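You operate a simulated robot arm through the tools that you are given. There is no shell and no other tool.

The job below is to be done with a simulated robot arm. You get a single attempt, and the scene is never put back.

Task
Change the base feed on the manifold over from LINE 29 to LINE 27.
Fine: shut the old line's two valves before you open the new line's two; shut the one other valve that stands open.

It is judged by the outcome, as a careful person would: the job done as asked, and still so three seconds after it is handed in. It fails if anything else is knocked over, pushed out of place, dropped, spilled or broken.

Robot
A 7-joint arm with a two-finger gripper, fixed in place. Base frame: the origin is at the foot of the arm, x ahead of it, y to its left, z up. Readings come in mm, degrees, newtons and seconds.
With the tool pointing down near the work surface it reaches from about 280 to 740 mm from the base axis. Its first joint turns from -143.0 to 143.0 degrees. Payload 2.45 kg.
The TCP is the grasp point between the finger pads, 26 mm short of the fingertips. In the tool frame z runs along the fingers and y along their closing line. Largest opening 96 mm; the body of the gripper starts 69 mm behind the TCP.
Orientation is that of the tool frame in the base frame, as [roll, pitch, yaw] about the fixed x, y, z axes, in that order (R = Rz(yaw) Ry(pitch) Rx(roll)). With the fingers straight down and closing along the base's y, the tool's x points along the base's -x, its y along +y and its z along -z.

Tools
- The arm moves only by the tool send_rows. Its arguments are lists of equal length, an entry for each row: "rot": the turn, a rotation vector about the tool's x, y, z in degrees, a list of three; "xyz": the shift along the tool's x, y, z in mm, a list of three; "jaw": the gripper command, from -1 (fully open) to 1 (shut), values between in proportion. In form: {"rot": [[wx, wy, wz], ...], "xyz": [[dx, dy, dz], ...], "jaw": [jaw, ...]}. A call has 1 to 20 rows; each row is the pose to reach, as a shift and turn from the pose commanded when the call began, along the tool's axes at that moment. Rows are played at 5 a second. More than 50 mm and 8.6 degrees between two rows, or a gripper value outside its range, and nothing of the call is played. Where a pose cannot be reached the arm comes as near as it can. A force on the tool above 40 N (or 10 N above the force at the start of the call, whichever is more), or a blocked arm, ends the call early, and 0.2 s more pass. Each finger halts on what it meets, pressing with about 41 N; the grip force reading is that of the motor and also rises with nothing between the fingers. The clock runs only during rows and for 0.2 s after the last one: add rows that repeat a pose to give the fingers time. It gives the time, the measured TCP pose, the force on the tool (base axes), the opening and the grip force at its end, in the units of the frame above (readings bear some noise), with the torque about the TCP (base axes, N m) and any sound that the robot's microphone picked up, and new pictures: "pictures" is both (left out), scene, wrist or none.
- Cameras (640 x 400 px; columns grow to the right, rows downward): "scene" is fixed at [211.1, 499.3, 1705.8]; the picture's right is [-0.81, -0.59, 0.00], its down [-0.44, 0.61, -0.66] and it looks along [0.39, -0.53, -0.75] (base axes); focal length 326 px, centre (320, 200). "wrist" rides on the gripper at [82, 3, -98] in the tool frame; the picture's right is [-0.04, 1.00, 0.00], its down [-0.73, -0.03, -0.68] and it looks along [-0.68, -0.03, 0.73] (tool axes); focal length 256 px, centre (320, 200). There is no depth. A picture from a camera that has moved, and an enlarged one, comes with that camera's place and axes in the base frame and with its lens. The place of the scene camera against the robot may be out by one fixed shift of up to 18 mm in any direction.
- slide_trunk(by): slides the trunk up (or, below 0, down) by that many mm; the arm rides with it, the base frame stays. It gives what a move gives, with no picture.
- inspect(camera, box): a new picture of the part [left, top, right, bottom] of that camera's present view, enlarged. No time passes.
- sign_off(): hands the job in; it is judged then, once.

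Places have to be worked out from the pictures, the camera data and where the tool is seen. Open the gripper and draw the arm clear of the work before you hand the job in, unless the task says otherwise.

The tools are called by a JSON object that holds its "op" and its "data". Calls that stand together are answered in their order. send_rows: Moves the arm, as the interface text tells. Its arguments: {"type":"object","properties":{"rot":{"type":"array"},"xyz":{"type":"array"},"jaw":{"type":"array"},"pictures":{"type":"string","enum":["both","scene","wrist","none"]}},"required":["rot","xyz","jaw"]} The other tools are called the same way: slide_trunk (by) slides the trunk up or down; inspect (camera, box) takes an enlarged picture of a part of a camera's view; sign_off () hands the job in.

At the start:

```text
clock: 0.0
tool_pos: [389.2, -109.6, 1308.1]
tcp_rot: [-179.9, 0.0, 179.9]
contact_force: [0.4, 0.2, -0.2]
moment: [0.0, 0.0, -0.03]
width: 95.9
grip_force: 0.0
trunk travel left (down, up): [-590.0, 50.0]
```

scene: 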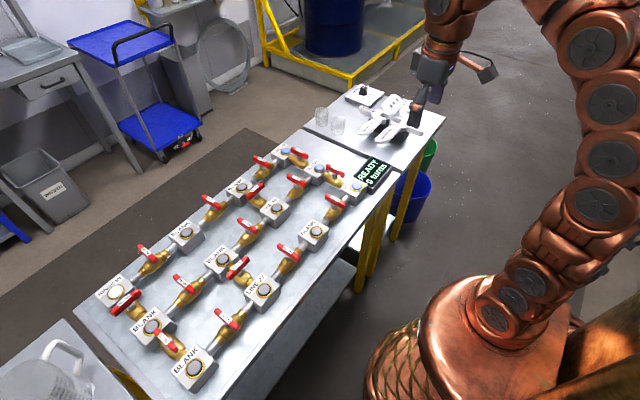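
wrist: 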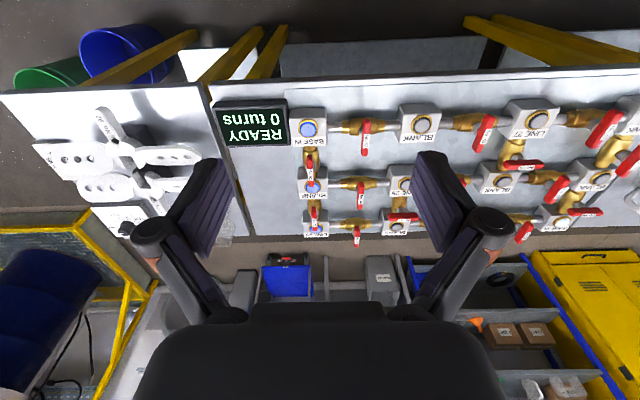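

The pictures show a manifold with a grid of labelled blocks and red-handled valves, plus a display reading "READY 0 turns". I'll enlarge both views to read the labels and handle positions before moving.

{"op": "inspect", "data": {"camera": "scene", "box": [220, 130, 400, 242]}}

{"op": "inspect", "data": {"camera": "scene", "box": [80, 180, 270, 300]}}

{"op": "inspect", "data": {"camera": "scene", "box": [90, 220, 330, 395]}}

{"op": "inspect", "data": {"camera": "wrist", "box": [200, 80, 440, 250]}}

{"op": "inspect", "data": {"camera": "wrist", "box": [440, 80, 640, 250]}}

```text
3.56 times, centred on (310, 186) of scene
camera zoom: at [211.1, 499.3, 1705.8], right [-0.81, -0.59, 0.0], down [-0.44, 0.61, -0.66], along [0.39, -0.53, -0.75], focal length 1158 px, centre (356, 250)
```

zoom: 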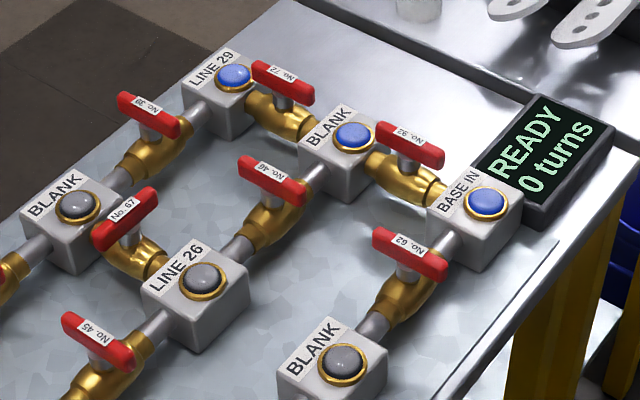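

```text
3.33 times, centred on (175, 240) of scene
camera zoom: at [211.1, 499.3, 1705.8], right [-0.81, -0.59, 0.0], down [-0.44, 0.61, -0.66], along [0.39, -0.53, -0.75], focal length 1085 px, centre (803, 67)
```

zoom: 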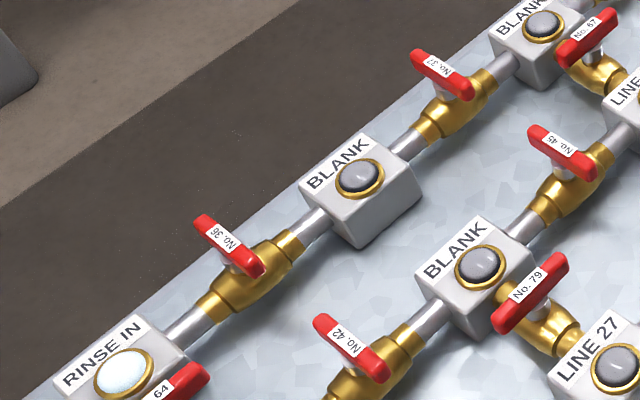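

```text
2.29 times, centred on (210, 308) of scene
camera zoom: at [211.1, 499.3, 1705.8], right [-0.81, -0.59, 0.0], down [-0.44, 0.61, -0.66], along [0.39, -0.53, -0.75], focal length 744 px, centre (571, -46)
```

zoom: 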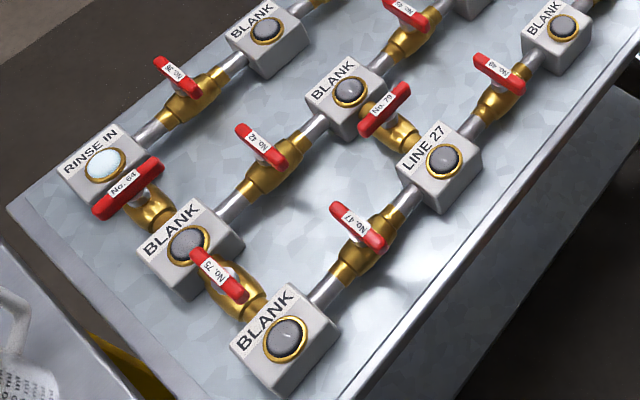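

```text
2.35 times, centred on (320, 165) of wrist
camera zoom: at [309.7, -108.5, 1406.4], right [0.04, 1.0, 0.0], down [0.73, -0.03, 0.68], along [0.68, -0.03, -0.73], focal length 602 px, centre (320, 282)
```

zoom: 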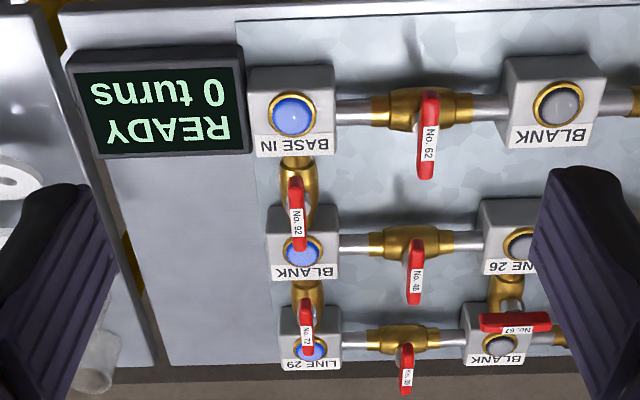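

```text
2.35 times, centred on (540, 165) of wrist
camera zoom: at [309.7, -108.5, 1406.4], right [0.04, 1.0, 0.0], down [0.73, -0.03, 0.68], along [0.68, -0.03, -0.73], focal length 602 px, centre (-198, 282)
```

zoom: 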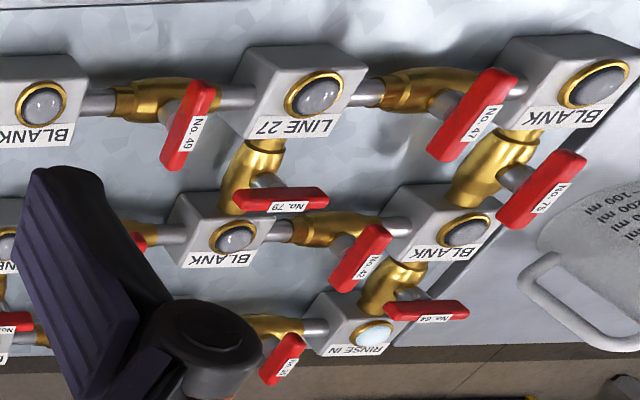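

The grid reads as 3 rows by 4 columns. Base feed currently runs BASE IN – No.92 – BLANK – No.72 – LINE 29, with both handles in line with their pipes (open). LINE 27 is fed via No.62 and No.49, both crosswise (shut), and No.75 is the other open valve. I estimate No.92's handle at about (609, -141, 1000), so I'll go over it for a closer look.

{"op": "send_rows", "data": {"rot": [[0, 0, 0], [0, 0, 0], [0, 0, 0], [0, 0, 0], [0, 0, 0], [0, 0, 0], [0, 0, 0], [0, 0, 0]], "xyz": [[-22, -4, 20], [-45, -8, 40], [-70, -12, 65], [-95, -16, 90], [-120, -20, 115], [-145, -24, 140], [-172, -28, 165], [-200, -31, 190]], "jaw": [-1, -1, -1, -1, -1, -1, -1, -1]}}

```text
clock: 1.8
tool_pos: [589.0, -143.1, 1117.4]
tcp_rot: [179.9, 0.0, -180.0]
contact_force: [-0.3, 0.0, -0.3]
moment: [-0.01, -0.07, -0.03]
width: 95.9
grip_force: 0.1
trunk travel left (down, up): [-590.0, 50.0]
camera wrist: at [509.9, -139.8, 1215.9], right [0.04, 1.0, 0.0], down [0.73, -0.03, 0.68], along [0.68, -0.03, -0.73], focal length 256 px, centre (320, 200)
```

scene: 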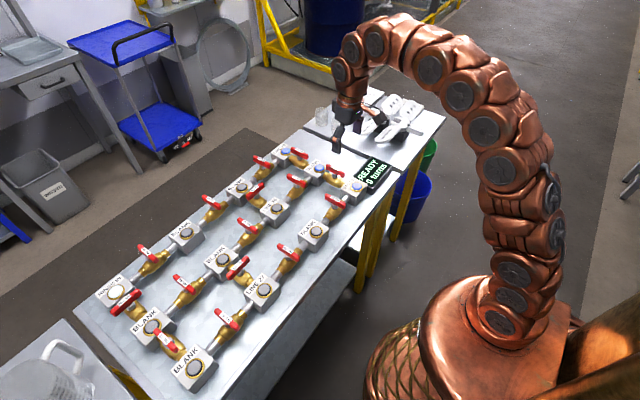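
wrist: 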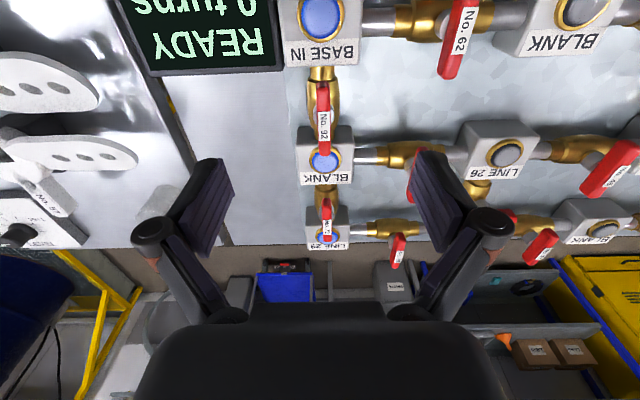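

No.92's handle now triangulates to about (621, -142, 989), roughly 72 mm long, with a block spacing of about 150 mm. I'll zoom in to check handle thickness and the stem beneath.

{"op": "inspect", "data": {"camera": "wrist", "box": [270, 0, 390, 75]}}

{"op": "inspect", "data": {"camera": "wrist", "box": [250, 60, 410, 260]}}

{"op": "inspect", "data": {"camera": "scene", "box": [260, 120, 400, 210]}}

```text
5.33 times, centred on (330, 38) of wrist
camera zoom: at [509.9, -139.8, 1215.9], right [0.04, 1.0, 0.0], down [0.73, -0.03, 0.68], along [0.68, -0.03, -0.73], focal length 1365 px, centre (267, 1067)
```

zoom: 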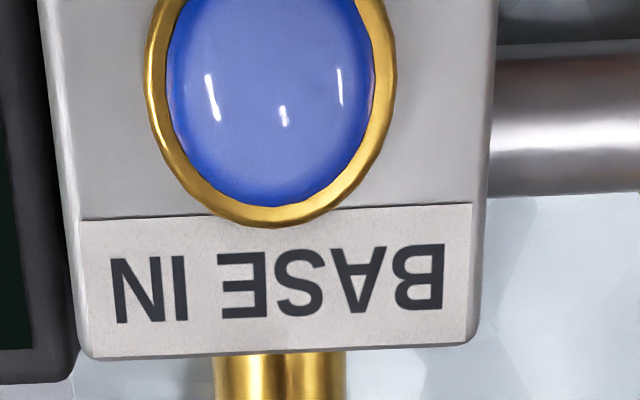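

```text
2.00 times, centred on (330, 160) of wrist
camera zoom: at [509.9, -139.8, 1215.9], right [0.04, 1.0, 0.0], down [0.73, -0.03, 0.68], along [0.68, -0.03, -0.73], focal length 512 px, centre (300, 280)
```

zoom: 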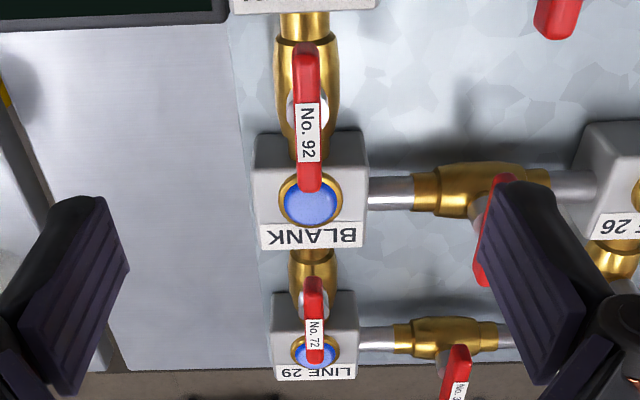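

```text
4.44 times, centred on (330, 165) of scene
camera zoom: at [211.1, 499.3, 1705.8], right [-0.81, -0.59, 0.0], down [-0.44, 0.61, -0.66], along [0.39, -0.53, -0.75], focal length 1447 px, centre (276, 356)
```

zoom: 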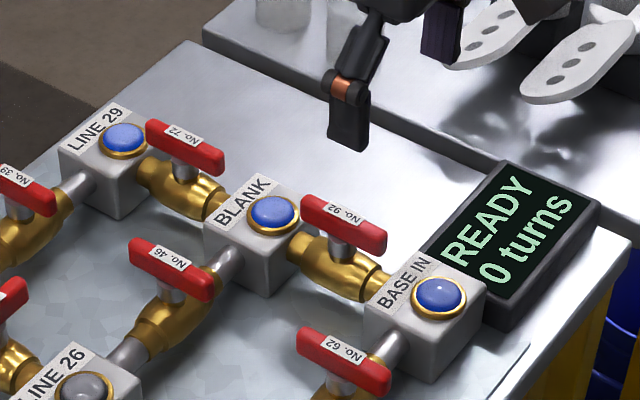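

The handle is about 12 mm thick with its stem under the middle. I'll move to just above No.92 with open jaws straddling it, staying above the handle top, to check alignment.

{"op": "send_rows", "data": {"rot": [[0, 0, 0], [0, 0, 0], [0, 0, 0], [0, 0, 0]], "xyz": [[-16, 1, 25], [-32, 1, 50], [-32, 1, 75], [-32, 1, 92]], "jaw": [-1, -1, -1, -1]}}

```text
clock: 2.8
tool_pos: [621.2, -140.4, 1026.7]
tcp_rot: [-179.9, -0.1, 180.0]
contact_force: [0.2, 0.6, -0.4]
moment: [0.01, 0.0, 0.0]
width: 96.0
grip_force: 0.0
trunk travel left (down, up): [-590.0, 50.0]
camera wrist: at [541.8, -138.7, 1124.2], right [0.04, 1.0, 0.0], down [0.73, -0.03, 0.68], along [0.68, -0.03, -0.73], focal length 256 px, centre (320, 200)
```

scene: 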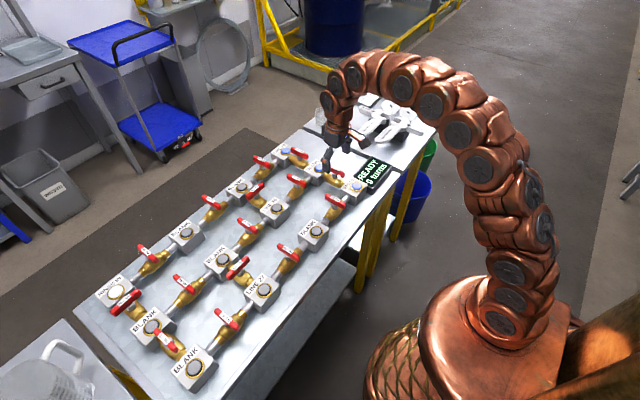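
wrist: 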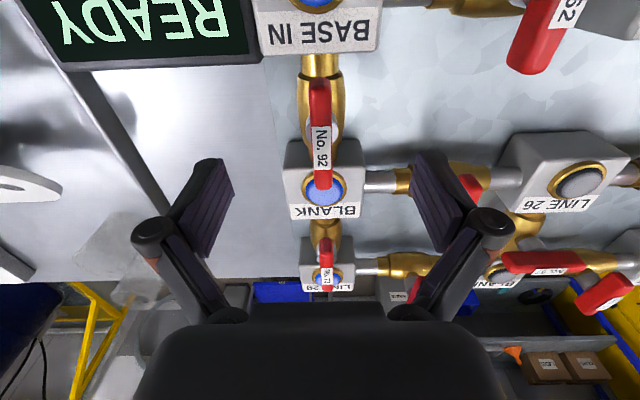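

The handle is centred between the fingers at x≈620 with its top near z≈992. I'll lower 22 mm so the tips straddle it, then close on the handle.

{"op": "send_rows", "data": {"rot": [[0, 0, 0], [0, 0, 0], [0, 0, 0], [0, 0, 0], [0, 0, 0], [0, 0, 0], [0, 0, 0], [0, 0, 0], [0, 0, 0]], "xyz": [[0, -1, 12], [0, -1, 22], [0, -1, 24], [0, -1, 24], [0, -1, 24], [0, -1, 24], [0, -1, 24], [0, -1, 24], [0, -1, 24]], "jaw": [-1, -1, -0.3, 0.3, 0.6, 1, 1, 1, 1]}}

```text
clock: 4.8
tool_pos: [621.6, -140.0, 1002.0]
tcp_rot: [179.9, 0.0, -179.9]
contact_force: [-1.2, 16.1, -0.6]
moment: [0.4, 0.07, -0.06]
width: 13.0
grip_force: 40.3
trunk travel left (down, up): [-590.0, 50.0]
camera wrist: at [542.0, -137.6, 1100.3], right [0.04, 1.0, 0.0], down [0.73, -0.03, 0.68], along [0.68, -0.03, -0.73], focal length 256 px, centre (320, 200)
```

scene: 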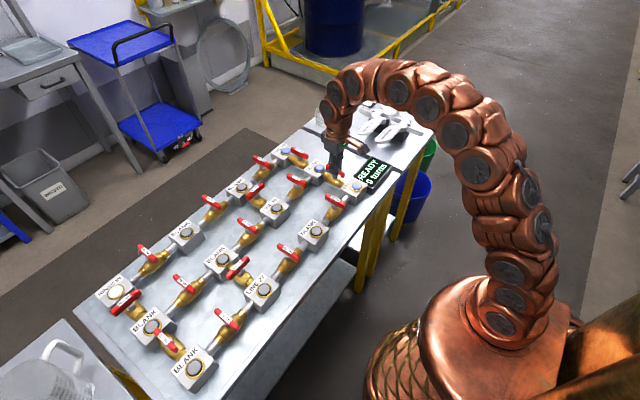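
wrist: 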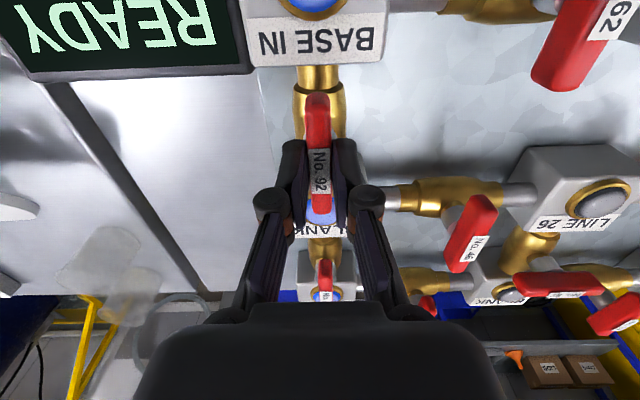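

The fingers closed on the handle at a width of 13 mm, with a 16 N sideways preload that I'll ease by shifting 1 mm in y. Then I'll try a small counter-clockwise (from above) turn of 8° and read the torque to learn the turning direction.

{"op": "send_rows", "data": {"rot": [[0, 0, 0], [0, 0, -4], [0, 0, -8], [0, 0, -8]], "xyz": [[0, 1.5, 0], [0, 1.5, 0], [0, 1.5, 0], [0, 1.5, 0]], "jaw": [1, 1, 1, 1], "pictures": "wrist"}}

```text
clock: 5.8
tool_pos: [622.9, -140.3, 1002.5]
tcp_rot: [-179.9, 0.2, -171.9]
contact_force: [5.4, 14.9, -2.1]
moment: [0.33, -0.73, -1.23]
width: 15.7
grip_force: 41.8
trunk travel left (down, up): [-590.0, 50.0]
camera wrist: at [542.9, -148.8, 1100.4], right [-0.1, 0.99, 0.0], down [0.73, 0.07, 0.68], along [0.68, 0.07, -0.73], focal length 256 px, centre (320, 200)
```

wrist: 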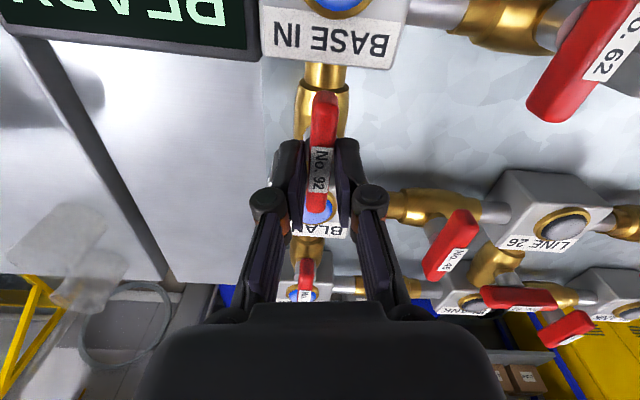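

The opening grew to 15.7 mm and the torque reached -1.2 N·m, so the handle did not follow; this may be the stop side. I'll go back and try 8° clockwise.

{"op": "send_rows", "data": {"rot": [[0, 0, 4], [0, 0, 8], [0, 0, 12], [0, 0, 16], [0, 0, 16]], "xyz": [[0, 0, 0], [0, 0, 0], [0, 0, 0], [0, 0, 0], [0, 0, 0]], "jaw": [1, 1, 1, 1, 1], "pictures": "wrist"}}

```text
clock: 7.0
tool_pos: [621.7, -139.9, 1002.0]
tcp_rot: [-180.0, 0.0, 172.0]
contact_force: [1.3, 10.9, -2.2]
moment: [0.27, -0.02, 0.0]
width: 12.9
grip_force: 39.3
trunk travel left (down, up): [-590.0, 50.0]
camera wrist: at [543.2, -125.8, 1100.4], right [0.18, 0.98, 0.0], down [0.72, -0.13, 0.68], along [0.67, -0.12, -0.73], focal length 256 px, centre (320, 200)
```

wrist: 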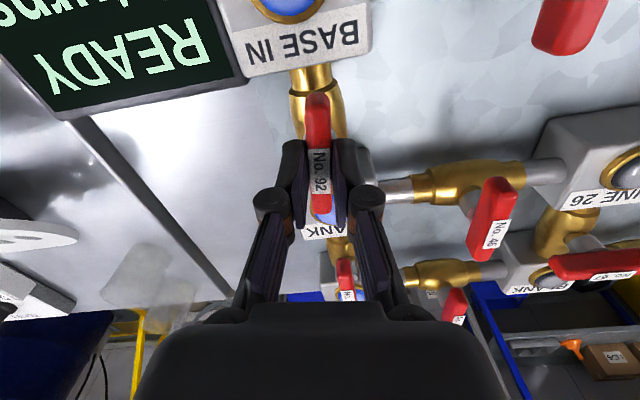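

Clockwise turns freely (width back to 12.9 mm, no torque). I'll carry on clockwise to about 90° in total.

{"op": "send_rows", "data": {"rot": [[0, 0, 8], [0, 0, 16], [0, 0, 24], [0, 0, 32], [0, 0, 40], [0, 0, 48], [0, 0, 56], [0, 0, 64], [0, 0, 72], [0, 0, 77], [0, 0, 82], [0, 0, 82]], "xyz": [[0, 0, 0], [0, 0, 0], [0, 0, 0], [0, 0, 0], [0, 0, 0], [0, 0, 0], [0, 0, 0], [0, 0, 0], [0, 0, 0], [0, 0, 0], [0, 0, 0], [0, 0, 0]], "jaw": [1, 1, 1, 1, 1, 1, 1, 1, 1, 1, 1, 1]}}

```text
clock: 9.6
tool_pos: [621.8, -140.0, 1001.8]
tcp_rot: [-180.0, 0.1, 90.0]
contact_force: [11.5, 20.3, -3.1]
moment: [0.74, -0.27, 0.02]
width: 12.9
grip_force: 39.2
trunk travel left (down, up): [-590.0, 50.0]
camera wrist: at [627.7, -57.9, 1100.3], right [1.0, -0.04, 0.0], down [-0.03, -0.73, 0.68], along [-0.03, -0.68, -0.73], focal length 256 px, centre (320, 200)
```

scene: 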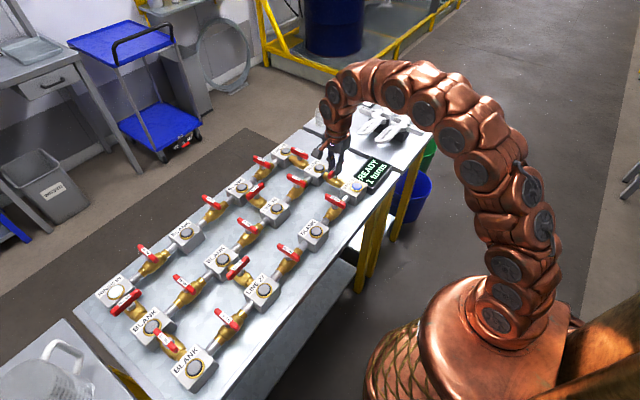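
wrist: 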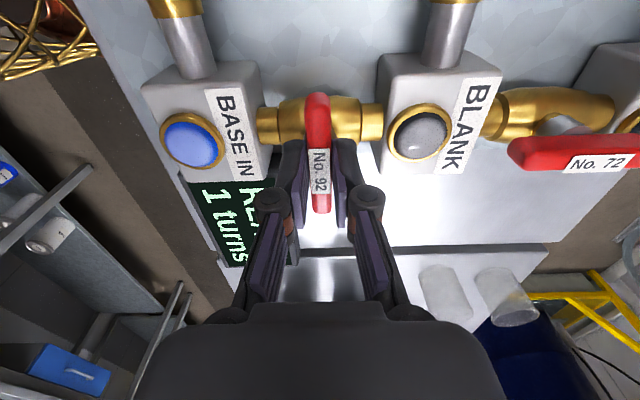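

The display now reads "1 turns" and the BLANK lamp went dark, so No.92 is shut. I'll release, lift 50 mm, unwind the wrist and move out towards No.72 (about x=765, y=-139) to check the reach there.

{"op": "send_rows", "data": {"rot": [[0, 0, 0], [0, 0, 0], [0, 0, 0], [0, 0, 0], [0, 0, 0], [0, 0, -8], [0, 0, -16], [0, 0, -24], [0, 0, -32], [0, 0, -40], [0, 0, -48], [0, 0, -56], [0, 0, -64], [0, 0, -72], [0, 0, -80], [0, 0, -88], [0, 0, -90], [0, 0, -90]], "xyz": [[0, 0, 0], [0, 0, 0], [0, 0, 0], [0, 0, -20], [0, 0, -50], [0, 10, -70], [0, 20, -70], [0, 30, -70], [0, 40, -70], [0, 50, -70], [0, 60, -70], [0, 70, -70], [0, 80, -70], [0, 90, -70], [0, 100, -70], [0, 110, -70], [0, 120, -70], [0, 120, -70]], "jaw": [0.5, 0, 0, 0, 0, 0, 0, 0, 0, 0, 0, 0, 0, 0, 0, 0, 0, 0]}}

```text
clock: 13.4
tool_pos: [726.7, -139.1, 1059.9]
tcp_rot: [-179.9, -0.1, -179.9]
contact_force: [0.5, 0.2, -0.6]
moment: [-0.03, -0.01, -0.03]
width: 48.2
grip_force: 0.1
out of reach, approached as far as the arm can: row 16, 17, 18
trunk travel left (down, up): [-590.0, 50.0]
camera wrist: at [646.4, -136.5, 1157.6], right [0.04, 1.0, 0.0], down [0.73, -0.03, 0.68], along [0.68, -0.03, -0.73], focal length 256 px, centre (320, 200)
```

scene: 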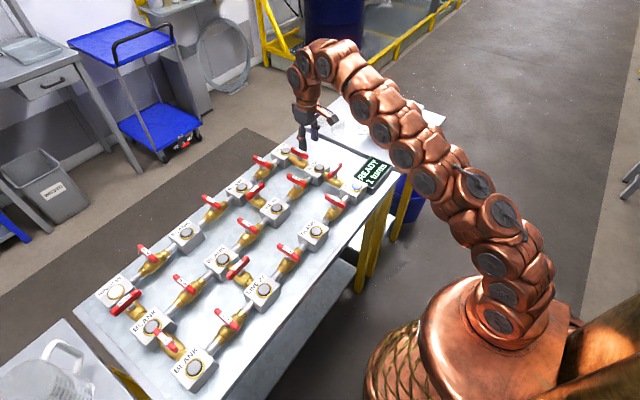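
wrist: 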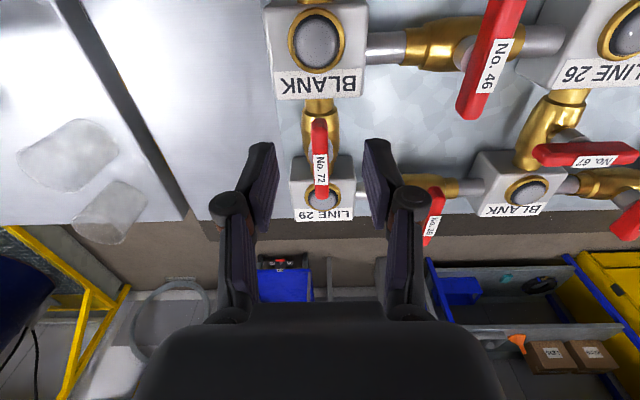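

LINE 29's lamp is dark too. The arm stopped at about 740 mm radius, while No.72 sits at about (766, -139.5), a radius of 778 mm. The wrist looks higher than the shoulder, so raising the trunk should extend the reach; I'll raise it 50 mm.

{"op": "slide_trunk", "data": {"by": 50}}

```text
clock: 14.3
tool_pos: [725.3, -138.8, 1109.5]
tcp_rot: [-180.0, 0.0, -179.9]
contact_force: [-0.5, 0.2, -0.3]
moment: [0.0, 0.02, 0.02]
width: 48.0
grip_force: 0.1
trunk travel left (down, up): [-640.0, 0.0]
```

Next I'll lower to about z=1030 and push outward to see how far the tool-down reach extends now. The fingers stay open and above the handle tops.

{"op": "send_rows", "data": {"rot": [[0, 0, 0], [0, 0, 0], [0, 0, 0], [0, 0, 0], [0, 0, 0]], "xyz": [[0, 0, 25], [0, 0, 50], [0, 0, 72], [-15, 0, 72], [-30, 0, 72]], "jaw": [0, 0, 0, 0, 0], "pictures": "wrist"}}

```text
clock: 15.5
tool_pos: [755.9, -139.0, 1038.2]
tcp_rot: [-179.9, 0.0, 179.9]
contact_force: [0.3, 1.0, 0.8]
moment: [-0.04, -0.01, -0.01]
width: 48.1
grip_force: 0.1
trunk travel left (down, up): [-640.0, 0.0]
camera wrist: at [676.4, -136.2, 1136.0], right [0.04, 1.0, 0.0], down [0.73, -0.03, 0.68], along [0.68, -0.03, -0.73], focal length 256 px, centre (320, 200)
```

wrist: 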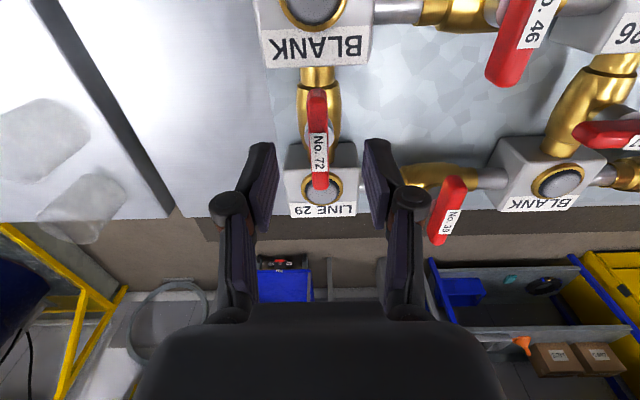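

The arm reached x=756 with no complaint, and the handle centre reads about (766.5, -139.5). I'll move over it and lower to z≈1002 with the fingers straddling the handle, without closing yet.

{"op": "send_rows", "data": {"rot": [[0, 0, 0], [0, 0, 0], [0, 0, 0], [0, 0, 0]], "xyz": [[-11, 0, 0], [-11, 0, 12], [-11, 0, 24], [-11, 0, 36]], "jaw": [0, 0, 0, 0], "pictures": "wrist"}}

```text
clock: 16.5
tool_pos: [766.7, -138.5, 1000.0]
tcp_rot: [-179.9, -0.2, 180.0]
contact_force: [0.6, -0.6, 0.1]
moment: [0.02, -0.01, -0.02]
width: 47.8
grip_force: 0.1
out of reach, approached as far as the arm can: row 1, 2
trunk travel left (down, up): [-640.0, 0.0]
camera wrist: at [687.4, -136.6, 1098.9], right [0.04, 1.0, 0.0], down [0.73, -0.03, 0.68], along [0.68, -0.03, -0.74], focal length 256 px, centre (320, 200)
```

wrist: 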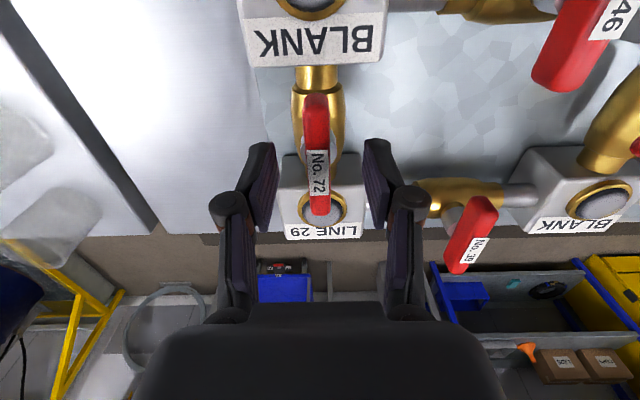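

Pose reached, and the handle sits between the fingers just as No.92 did. I'll close on it, then turn it 90° clockwise.

{"op": "send_rows", "data": {"rot": [[0, 0, 0], [0, 0, 0], [0, 0, 0], [0, 0, 0], [0, 0, 0], [0, 0, 5], [0, 0, 10], [0, 0, 10]], "xyz": [[0, 0, 0], [0, 0, 0], [0, 0, 0], [0, 0, 0], [0, 0, 0], [0, 0, 0], [0, 0, 0], [0, 0, 0]], "jaw": [0.4, 0.8, 1, 1, 1, 1, 1, 1], "pictures": "wrist"}}

```text
clock: 18.3
tool_pos: [767.8, -139.6, 1002.2]
tcp_rot: [180.0, -0.1, 169.8]
contact_force: [-3.2, -6.6, -6.6]
moment: [-0.26, -0.4, 0.02]
width: 12.9
grip_force: 39.6
trunk travel left (down, up): [-640.0, 0.0]
camera wrist: at [689.3, -123.1, 1099.6], right [0.21, 0.98, 0.0], down [0.72, -0.16, 0.68], along [0.66, -0.15, -0.73], focal length 256 px, centre (320, 200)
```

wrist: 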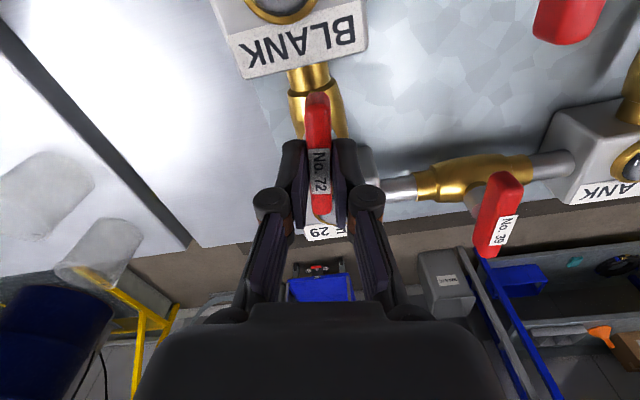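

The handle follows (width 12.9 mm, near-zero twist torque). I'll continue the remaining 80° clockwise.

{"op": "send_rows", "data": {"rot": [[0, 0, 8], [0, 0, 16], [0, 0, 24], [0, 0, 32], [0, 0, 40], [0, 0, 48], [0, 0, 56], [0, 0, 64], [0, 0, 72], [0, 0, 76], [0, 0, 80], [0, 0, 80]], "xyz": [[0, 0, 0], [0, 0, 0], [0, 0, 0], [0, 0, 0], [0, 0, 0], [0, 0, 0], [0, 0, 0], [0, 0, 0], [0, 0, 0], [0, 0, 0], [0, 0, 0], [0, 0, 0]], "jaw": [1, 1, 1, 1, 1, 1, 1, 1, 1, 1, 1, 1]}}

```text
clock: 20.9
tool_pos: [767.6, -138.7, 1001.8]
tcp_rot: [-180.0, -0.1, 90.0]
contact_force: [3.6, -6.6, -3.6]
moment: [-0.81, -0.07, 0.0]
width: 13.3
grip_force: 39.3
trunk travel left (down, up): [-640.0, 0.0]
camera wrist: at [772.8, -58.5, 1099.5], right [1.0, -0.04, 0.0], down [-0.03, -0.73, 0.68], along [-0.03, -0.68, -0.73], focal length 256 px, centre (320, 200)
```

scene: 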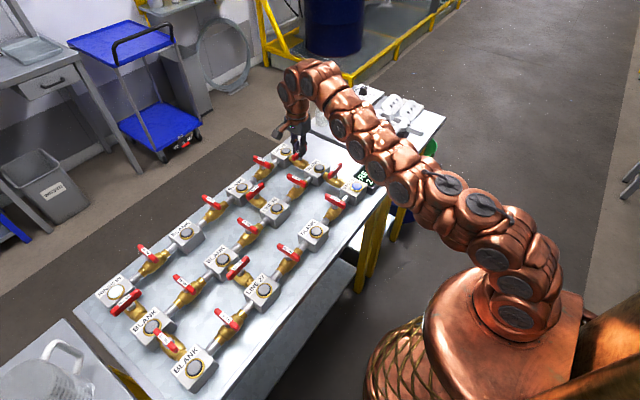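
wrist: 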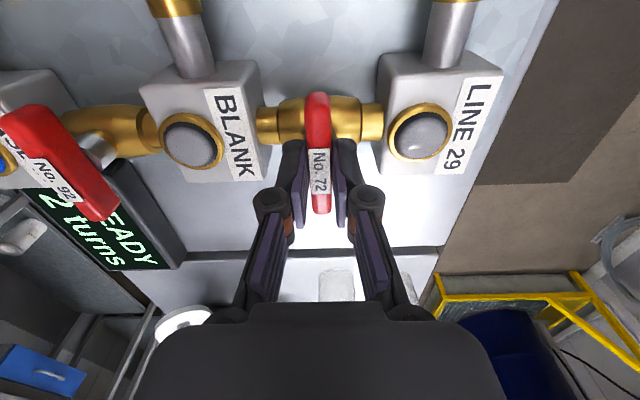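

The display shows "2 turns" and No.72 is now crosswise, so LINE 29 is shut off. I'll release, lift and draw back inward, then head for No.75, which I estimate at about (617, 508).

{"op": "send_rows", "data": {"rot": [[0, 0, 0], [0, 0, 0], [0, 0, 0], [0, 0, 0], [0, 0, 0], [0, 0, 0], [0, 0, 0], [0, 0, 0], [0, 0, 0], [0, 0, 0]], "xyz": [[0, 0, 0], [0, 0, 0], [0, 0, 0], [0, 0, -10], [0, 0, -20], [0, -3, -30], [0, -40, -45], [0, -80, -60], [0, -120, -80], [0, -160, -98]], "jaw": [0.5, 0, 0, 0, 0, 0, 0, 0, 0, 0]}}

```text
clock: 23.1
tool_pos: [607.2, -138.4, 1099.3]
tcp_rot: [-179.9, 0.0, 90.1]
contact_force: [2.2, -0.5, -0.6]
moment: [-0.01, 0.05, -0.01]
width: 48.1
grip_force: 0.0
trunk travel left (down, up): [-640.0, 0.0]
camera wrist: at [612.1, -57.1, 1197.4], right [1.0, -0.04, 0.0], down [-0.03, -0.73, 0.68], along [-0.03, -0.68, -0.73], focal length 256 px, centre (320, 200)
```

scene: 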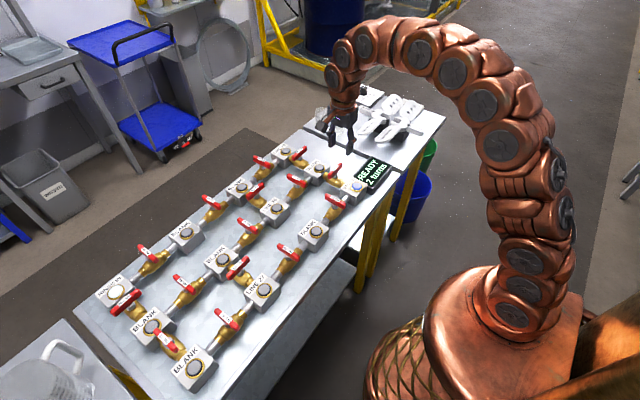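
wrist: 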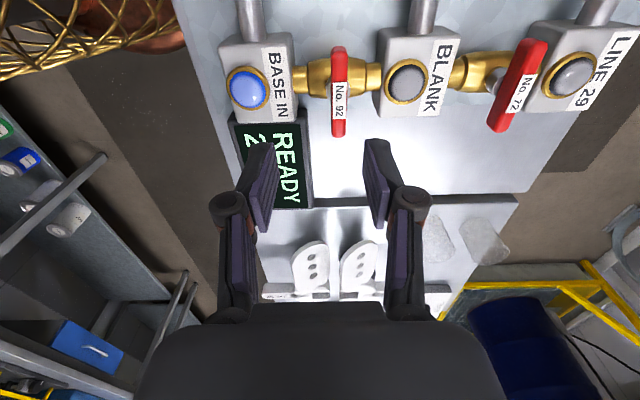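

Both old-line handles are crosswise and their lamps are dark. I'll traverse at z≈1100, well above the handles, to about (540, 430) while turning the tool back to close along y.

{"op": "send_rows", "data": {"rot": [[0, 0, -6], [0, 0, -12], [0, 0, -18], [0, 0, -24], [0, 0, -30], [0, 0, -36], [0, 0, -42], [0, 0, -48], [0, 0, -54], [0, 0, -60], [0, 0, -66], [0, 0, -72], [0, 0, -78], [0, 0, -84], [0, 0, -90], [0, 0, -90]], "xyz": [[38, -5, 0], [76, -9, 0], [114, -14, 0], [151, -18, 0], [189, -22, 0], [227, -27, 0], [265, -31, 0], [303, -36, 0], [341, -40, 0], [379, -45, 0], [417, -49, 0], [454, -54, 0], [492, -58, 0], [530, -63, 0], [568, -67, 0], [568, -67, 0]], "jaw": [0, 0, 0, 0, 0, 0, 0, 0, 0, 0, 0, 0, 0, 0, 0, 0]}}

```text
clock: 26.5
tool_pos: [538.7, 430.6, 1100.1]
tcp_rot: [-179.9, 0.1, -179.8]
contact_force: [0.5, -0.4, 0.4]
moment: [-0.01, 0.01, 0.0]
width: 48.1
grip_force: 0.1
trunk travel left (down, up): [-640.0, 0.0]
camera wrist: at [459.7, 433.0, 1197.7], right [0.04, 1.0, 0.0], down [0.73, -0.03, 0.68], along [0.68, -0.03, -0.73], focal length 256 px, centre (320, 200)
```

scene: 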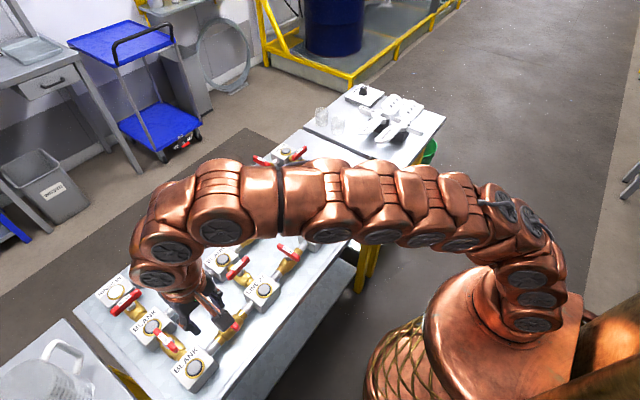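
wrist: 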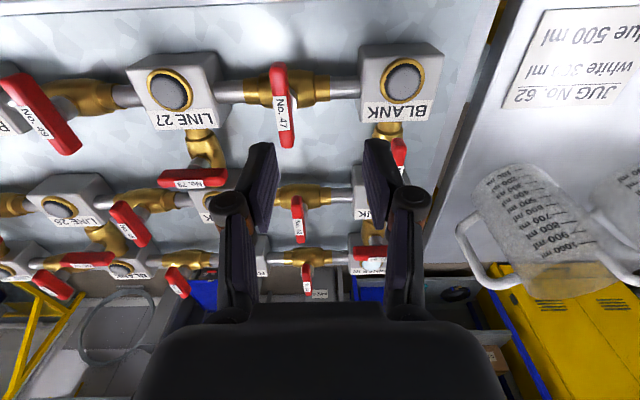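

Camera readings put No.75's handle near (622, 504), about 800 mm out. The jug on the next bench is well to the side. I'll get closer, over about (555, 500, 1050), so the handle sits between the fingers in view.

{"op": "send_rows", "data": {"rot": [[0, 0, 0], [0, 0, 0], [0, 0, 0], [0, 0, 0]], "xyz": [[-4, 20, 12], [-8, 40, 25], [-12, 60, 38], [-16, 70, 50]], "jaw": [0, 0, 0, 0]}}

```text
clock: 27.5
tool_pos: [555.9, 498.5, 1049.8]
tcp_rot: [180.0, 0.0, -180.0]
contact_force: [-0.2, 0.5, 1.1]
moment: [0.06, 0.0, 0.02]
width: 48.0
grip_force: 0.0
trunk travel left (down, up): [-640.0, 0.0]
camera wrist: at [476.5, 501.9, 1147.9], right [0.04, 1.0, 0.0], down [0.73, -0.03, 0.68], along [0.68, -0.03, -0.73], focal length 256 px, centre (320, 200)
```

scene: 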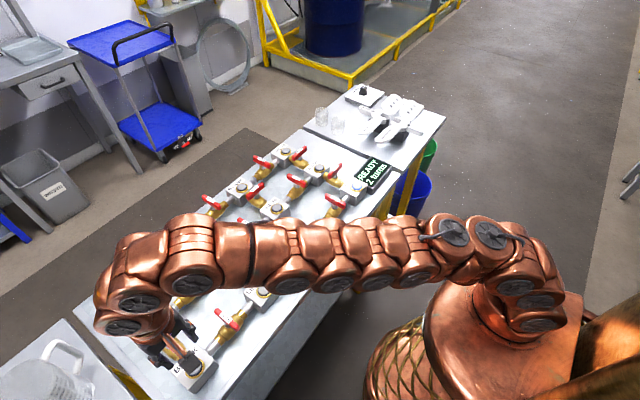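
wrist: 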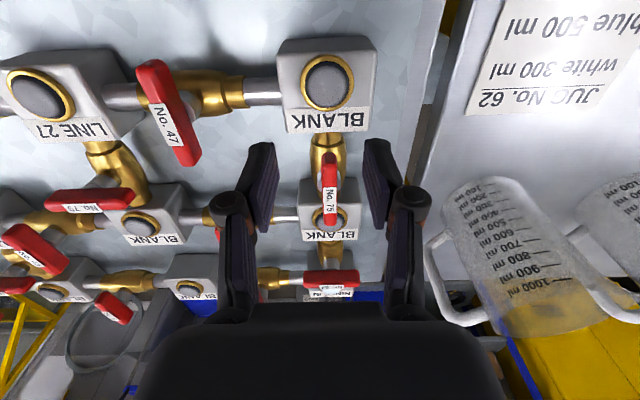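

I can see No.75's handle between the fingers. I'll zoom in to get its ends and offset accurately.

{"op": "inspect", "data": {"camera": "wrist", "box": [270, 120, 398, 240]}}

```text
3.33 times, centred on (334, 180) of wrist
camera zoom: at [476.5, 501.9, 1147.9], right [0.04, 1.0, 0.0], down [0.73, -0.03, 0.68], along [0.68, -0.03, -0.73], focal length 853 px, centre (273, 267)
```

zoom: 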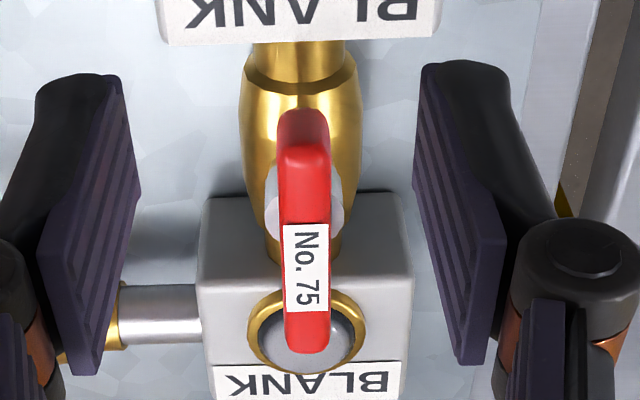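

The handle centre works out to about (622, 505), top at z≈990, roughly 15–20 mm past the tool-down reach. I'll tilt the tool 8° outward, come down inboard of the handle's centre with the fingers straddling it, and then check.

{"op": "send_rows", "data": {"rot": [[-2.52, -3.1, 0], [-5.04, -6.21, 0], [-5.04, -6.21, 0], [-5.04, -6.21, 0], [-5.04, -6.21, 0]], "xyz": [[-22, 3, 8], [-44, 5, 16], [-44, 5, 25], [-44, 5, 36], [-44, 5, 46]], "jaw": [0, 0, 0, 0, 0], "pictures": "wrist"}}

```text
clock: 28.7
tool_pos: [599.7, 504.0, 1003.7]
tcp_rot: [175.0, 6.2, 179.8]
contact_force: [0.0, 0.1, 0.0]
moment: [0.0, 0.0, 0.03]
width: 48.0
grip_force: 0.0
trunk travel left (down, up): [-640.0, 0.0]
camera wrist: at [510.2, 498.9, 1092.2], right [0.03, 1.0, 0.09], down [0.66, -0.09, 0.75], along [0.75, 0.03, -0.66], focal length 256 px, centre (320, 200)
```

wrist: 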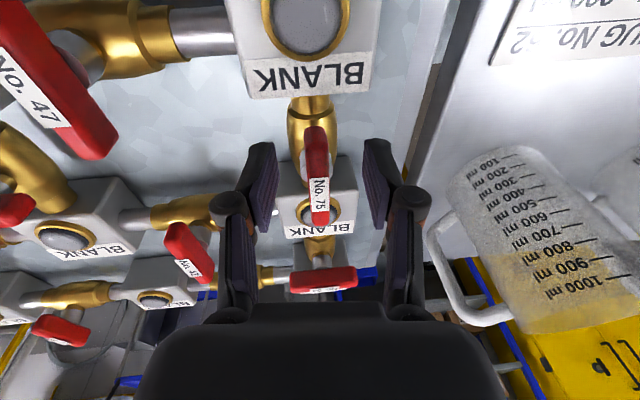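

No reach warning, and the handle sits between the fingers; the jug is well off and lower, near (870, 670). I'll slide 21 mm in +x so the fingers centre on the stem, still open.

{"op": "send_rows", "data": {"rot": [[0, 0, 0], [0, 0, 0], [0, 0, 0], [0, 0, 0]], "xyz": [[-7, 0, 1], [-14, 0, 2.5], [-20.9, 0, 4.3], [-20.9, 0, 4.3]], "jaw": [0, 0, 0, 0], "pictures": "wrist"}}

{"op": "inspect", "data": {"camera": "wrist", "box": [240, 90, 400, 240]}}

```text
clock: 29.7
tool_pos: [621.1, 503.5, 1001.4]
tcp_rot: [175.0, 6.1, 179.7]
contact_force: [-0.2, 0.2, -0.5]
moment: [0.0, 0.01, 0.0]
width: 48.1
grip_force: 0.0
trunk travel left (down, up): [-640.0, 0.0]
camera wrist: at [531.4, 498.9, 1089.5], right [0.03, 1.0, 0.09], down [0.66, -0.09, 0.75], along [0.75, 0.03, -0.66], focal length 256 px, centre (320, 200)
```

wrist: 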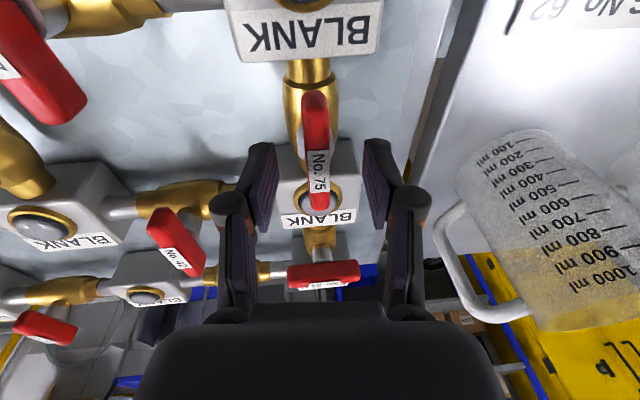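

```text
2.67 times, centred on (320, 165) of wrist
camera zoom: at [531.4, 498.9, 1089.5], right [0.03, 1.0, 0.09], down [0.66, -0.09, 0.75], along [0.75, 0.03, -0.66], focal length 683 px, centre (320, 293)
```

zoom: 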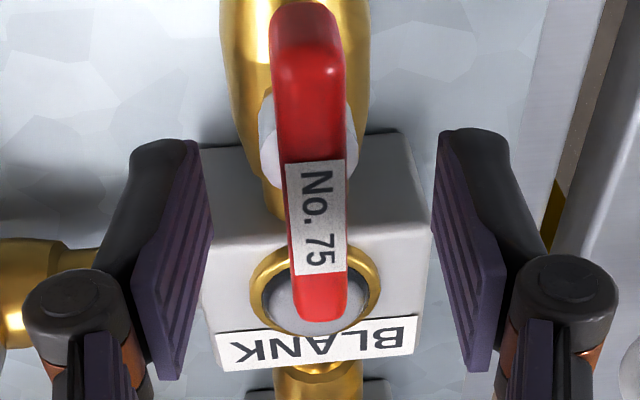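

The fingers are centred on the handle in x and within about 2 mm in y. I'll close gently and read the forces.

{"op": "send_rows", "data": {"rot": [[0, 0, 0], [0, 0, 0], [0, 0, 0], [0, 0, 0], [0, 0, 0]], "xyz": [[0, 0, 0], [0, 0, 0], [0, 0, 0], [0, 0, 0], [0, 0, 0]], "jaw": [0.4, 0.7, 1, 1, 1], "pictures": "wrist"}}

```text
clock: 30.9
tool_pos: [621.7, 504.3, 1000.5]
tcp_rot: [175.1, 6.1, 179.6]
contact_force: [-4.6, -10.7, -3.4]
moment: [-0.7, 0.22, -0.09]
width: 13.3
grip_force: 39.8
trunk travel left (down, up): [-640.0, 0.0]
camera wrist: at [531.6, 497.8, 1089.7], right [0.04, 1.0, 0.09], down [0.66, -0.09, 0.75], along [0.75, 0.03, -0.66], focal length 256 px, centre (320, 200)
```

wrist: 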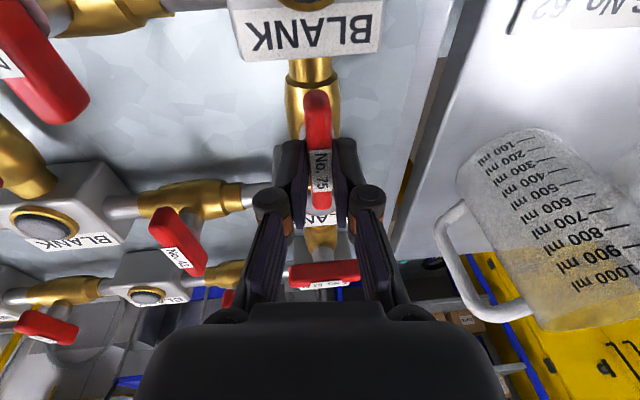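

Gripped at 13.3 mm with modest force. I'll turn clockwise about the tool axis, first 16°, to see that the handle follows at this tilt.

{"op": "send_rows", "data": {"rot": [[0, 0, 5], [0, 0, 10], [0, 0, 16], [0, 0, 16]], "xyz": [[0, -0.5, 0], [0, -0.5, 0], [0, -0.5, 0], [0, -0.5, 0]], "jaw": [1, 1, 1, 1], "pictures": "wrist"}}

```text
clock: 31.9
tool_pos: [621.5, 503.7, 1001.3]
tcp_rot: [173.5, 4.5, 163.6]
contact_force: [-3.4, -12.0, -8.9]
moment: [-0.88, -0.37, -0.04]
width: 13.7
grip_force: 40.7
trunk travel left (down, up): [-640.0, 0.0]
camera wrist: at [535.7, 519.7, 1092.3], right [0.31, 0.94, 0.12], down [0.62, -0.29, 0.73], along [0.72, -0.15, -0.68], focal length 256 px, centre (320, 200)
```

wrist: 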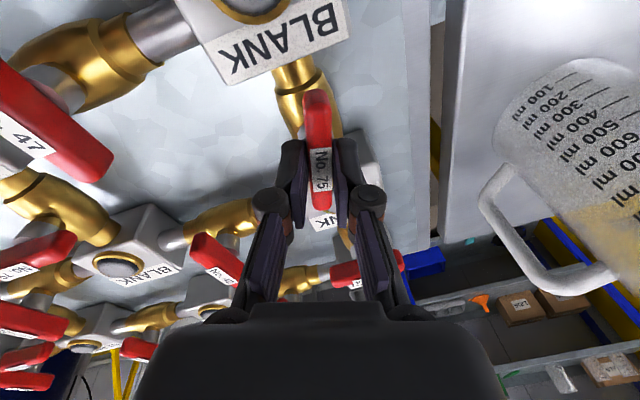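

The handle follows with low twist torque. I'll continue another 40° and check the forces again.

{"op": "send_rows", "data": {"rot": [[0, 0, 7], [0, 0, 14], [0, 0, 21], [0, 0, 28], [0, 0, 35], [0, 0, 40]], "xyz": [[0, 0, 0], [0, 0, 0], [0, 0, 0], [0, 0, 0], [0, 0, 0], [0, 0, 0]], "jaw": [1, 1, 1, 1, 1, 1], "pictures": "wrist"}}

```text
clock: 33.3
tool_pos: [621.0, 502.5, 1001.2]
tcp_rot: [172.0, -0.7, 124.0]
contact_force: [-7.1, -13.6, -1.7]
moment: [-1.3, -0.09, 0.01]
width: 14.1
grip_force: 40.7
trunk travel left (down, up): [-640.0, 0.0]
camera wrist: at [569.1, 563.0, 1100.7], right [0.84, 0.52, 0.14], down [0.31, -0.68, 0.66], along [0.44, -0.51, -0.74], focal length 256 px, centre (320, 200)
```

wrist: 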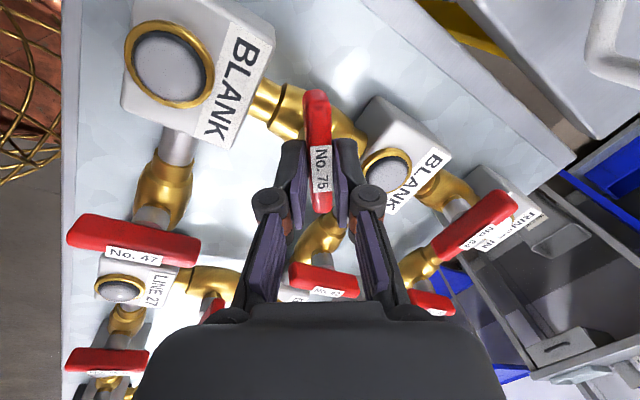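

Still following with small forces. I'll finish the last 35°.

{"op": "send_rows", "data": {"rot": [[0, 0, 7], [0, 0, 14], [0, 0, 21], [0, 0, 27], [0, 0, 31], [0, 0, 35], [0, 0, 35]], "xyz": [[0, 0, 0], [0, 0, 0], [0, 0, 0], [0, 0, 0], [0, 0, 0], [0, 0, 0], [0, 0, 0]], "jaw": [1, 1, 1, 1, 1, 1, 1]}}

```text
clock: 34.9
tool_pos: [619.9, 504.4, 1002.1]
tcp_rot: [173.8, -5.3, 89.4]
contact_force: [-5.0, -3.0, 13.4]
moment: [-0.3, 0.48, 0.77]
width: 13.6
grip_force: 40.3
trunk travel left (down, up): [-640.0, 0.0]
camera wrist: at [615.7, 575.5, 1107.5], right [0.99, -0.06, 0.1], down [-0.11, -0.79, 0.6], along [0.05, -0.61, -0.79], focal length 256 px, centre (320, 200)
```

scene: 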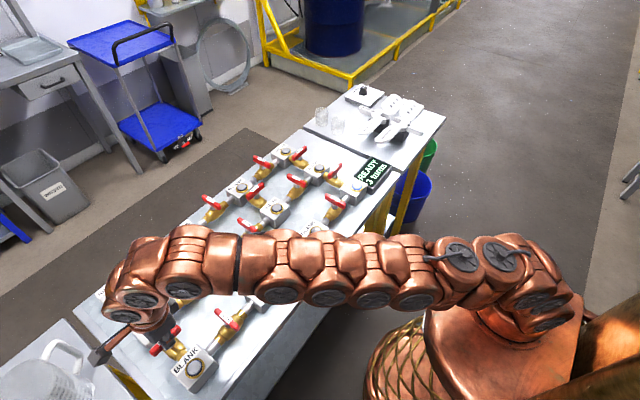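
wrist: 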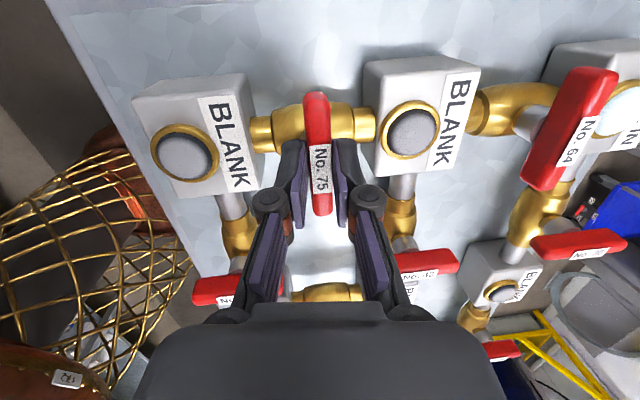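

The display shows "3 turns", and a 0.8 N·m twist suggests No.75 reached its shut stop. I'll open the fingers, back out along the tool axis and remove the tilt.

{"op": "send_rows", "data": {"rot": [[0, 0, 0], [0, 0, 0], [0, 0, 0], [0, 0, 0], [0, 0, 0], [0, 0, 0], [3, -2.6, 0], [6.12, -5.15, 0], [6.12, -5.15, 0]], "xyz": [[0, 0, 0], [0, 0, 0], [0, 0, 0], [0, 0, -12], [0, 0, -25], [0, 0, -50], [-20, -20, -75], [-50, -40, -85], [-50, -40, -85]], "jaw": [0.5, 0, 0, 0, 0, 0, 0, 0, 0]}}

```text
clock: 36.9
tool_pos: [570.6, 446.6, 1077.6]
tcp_rot: [-179.9, 0.0, 89.0]
contact_force: [0.3, -0.2, 0.3]
moment: [0.03, 0.02, -0.01]
width: 48.1
grip_force: 0.0
trunk travel left (down, up): [-640.0, 0.0]
camera wrist: at [577.5, 527.8, 1175.2], right [1.0, -0.06, 0.0], down [-0.04, -0.73, 0.68], along [-0.04, -0.68, -0.73], focal length 256 px, centre (320, 200)
```

scene: 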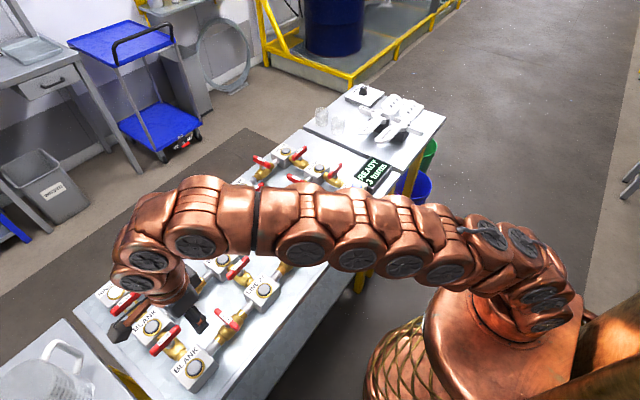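
wrist: 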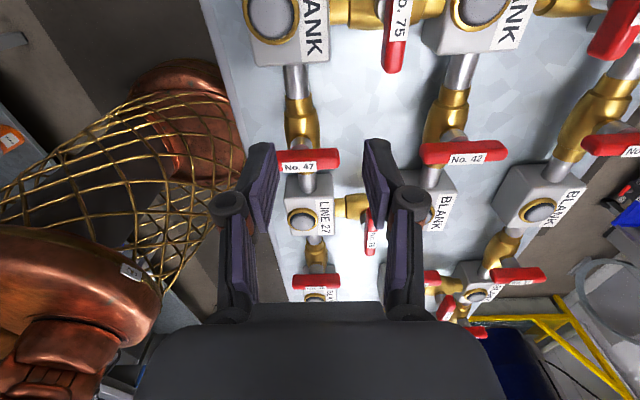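

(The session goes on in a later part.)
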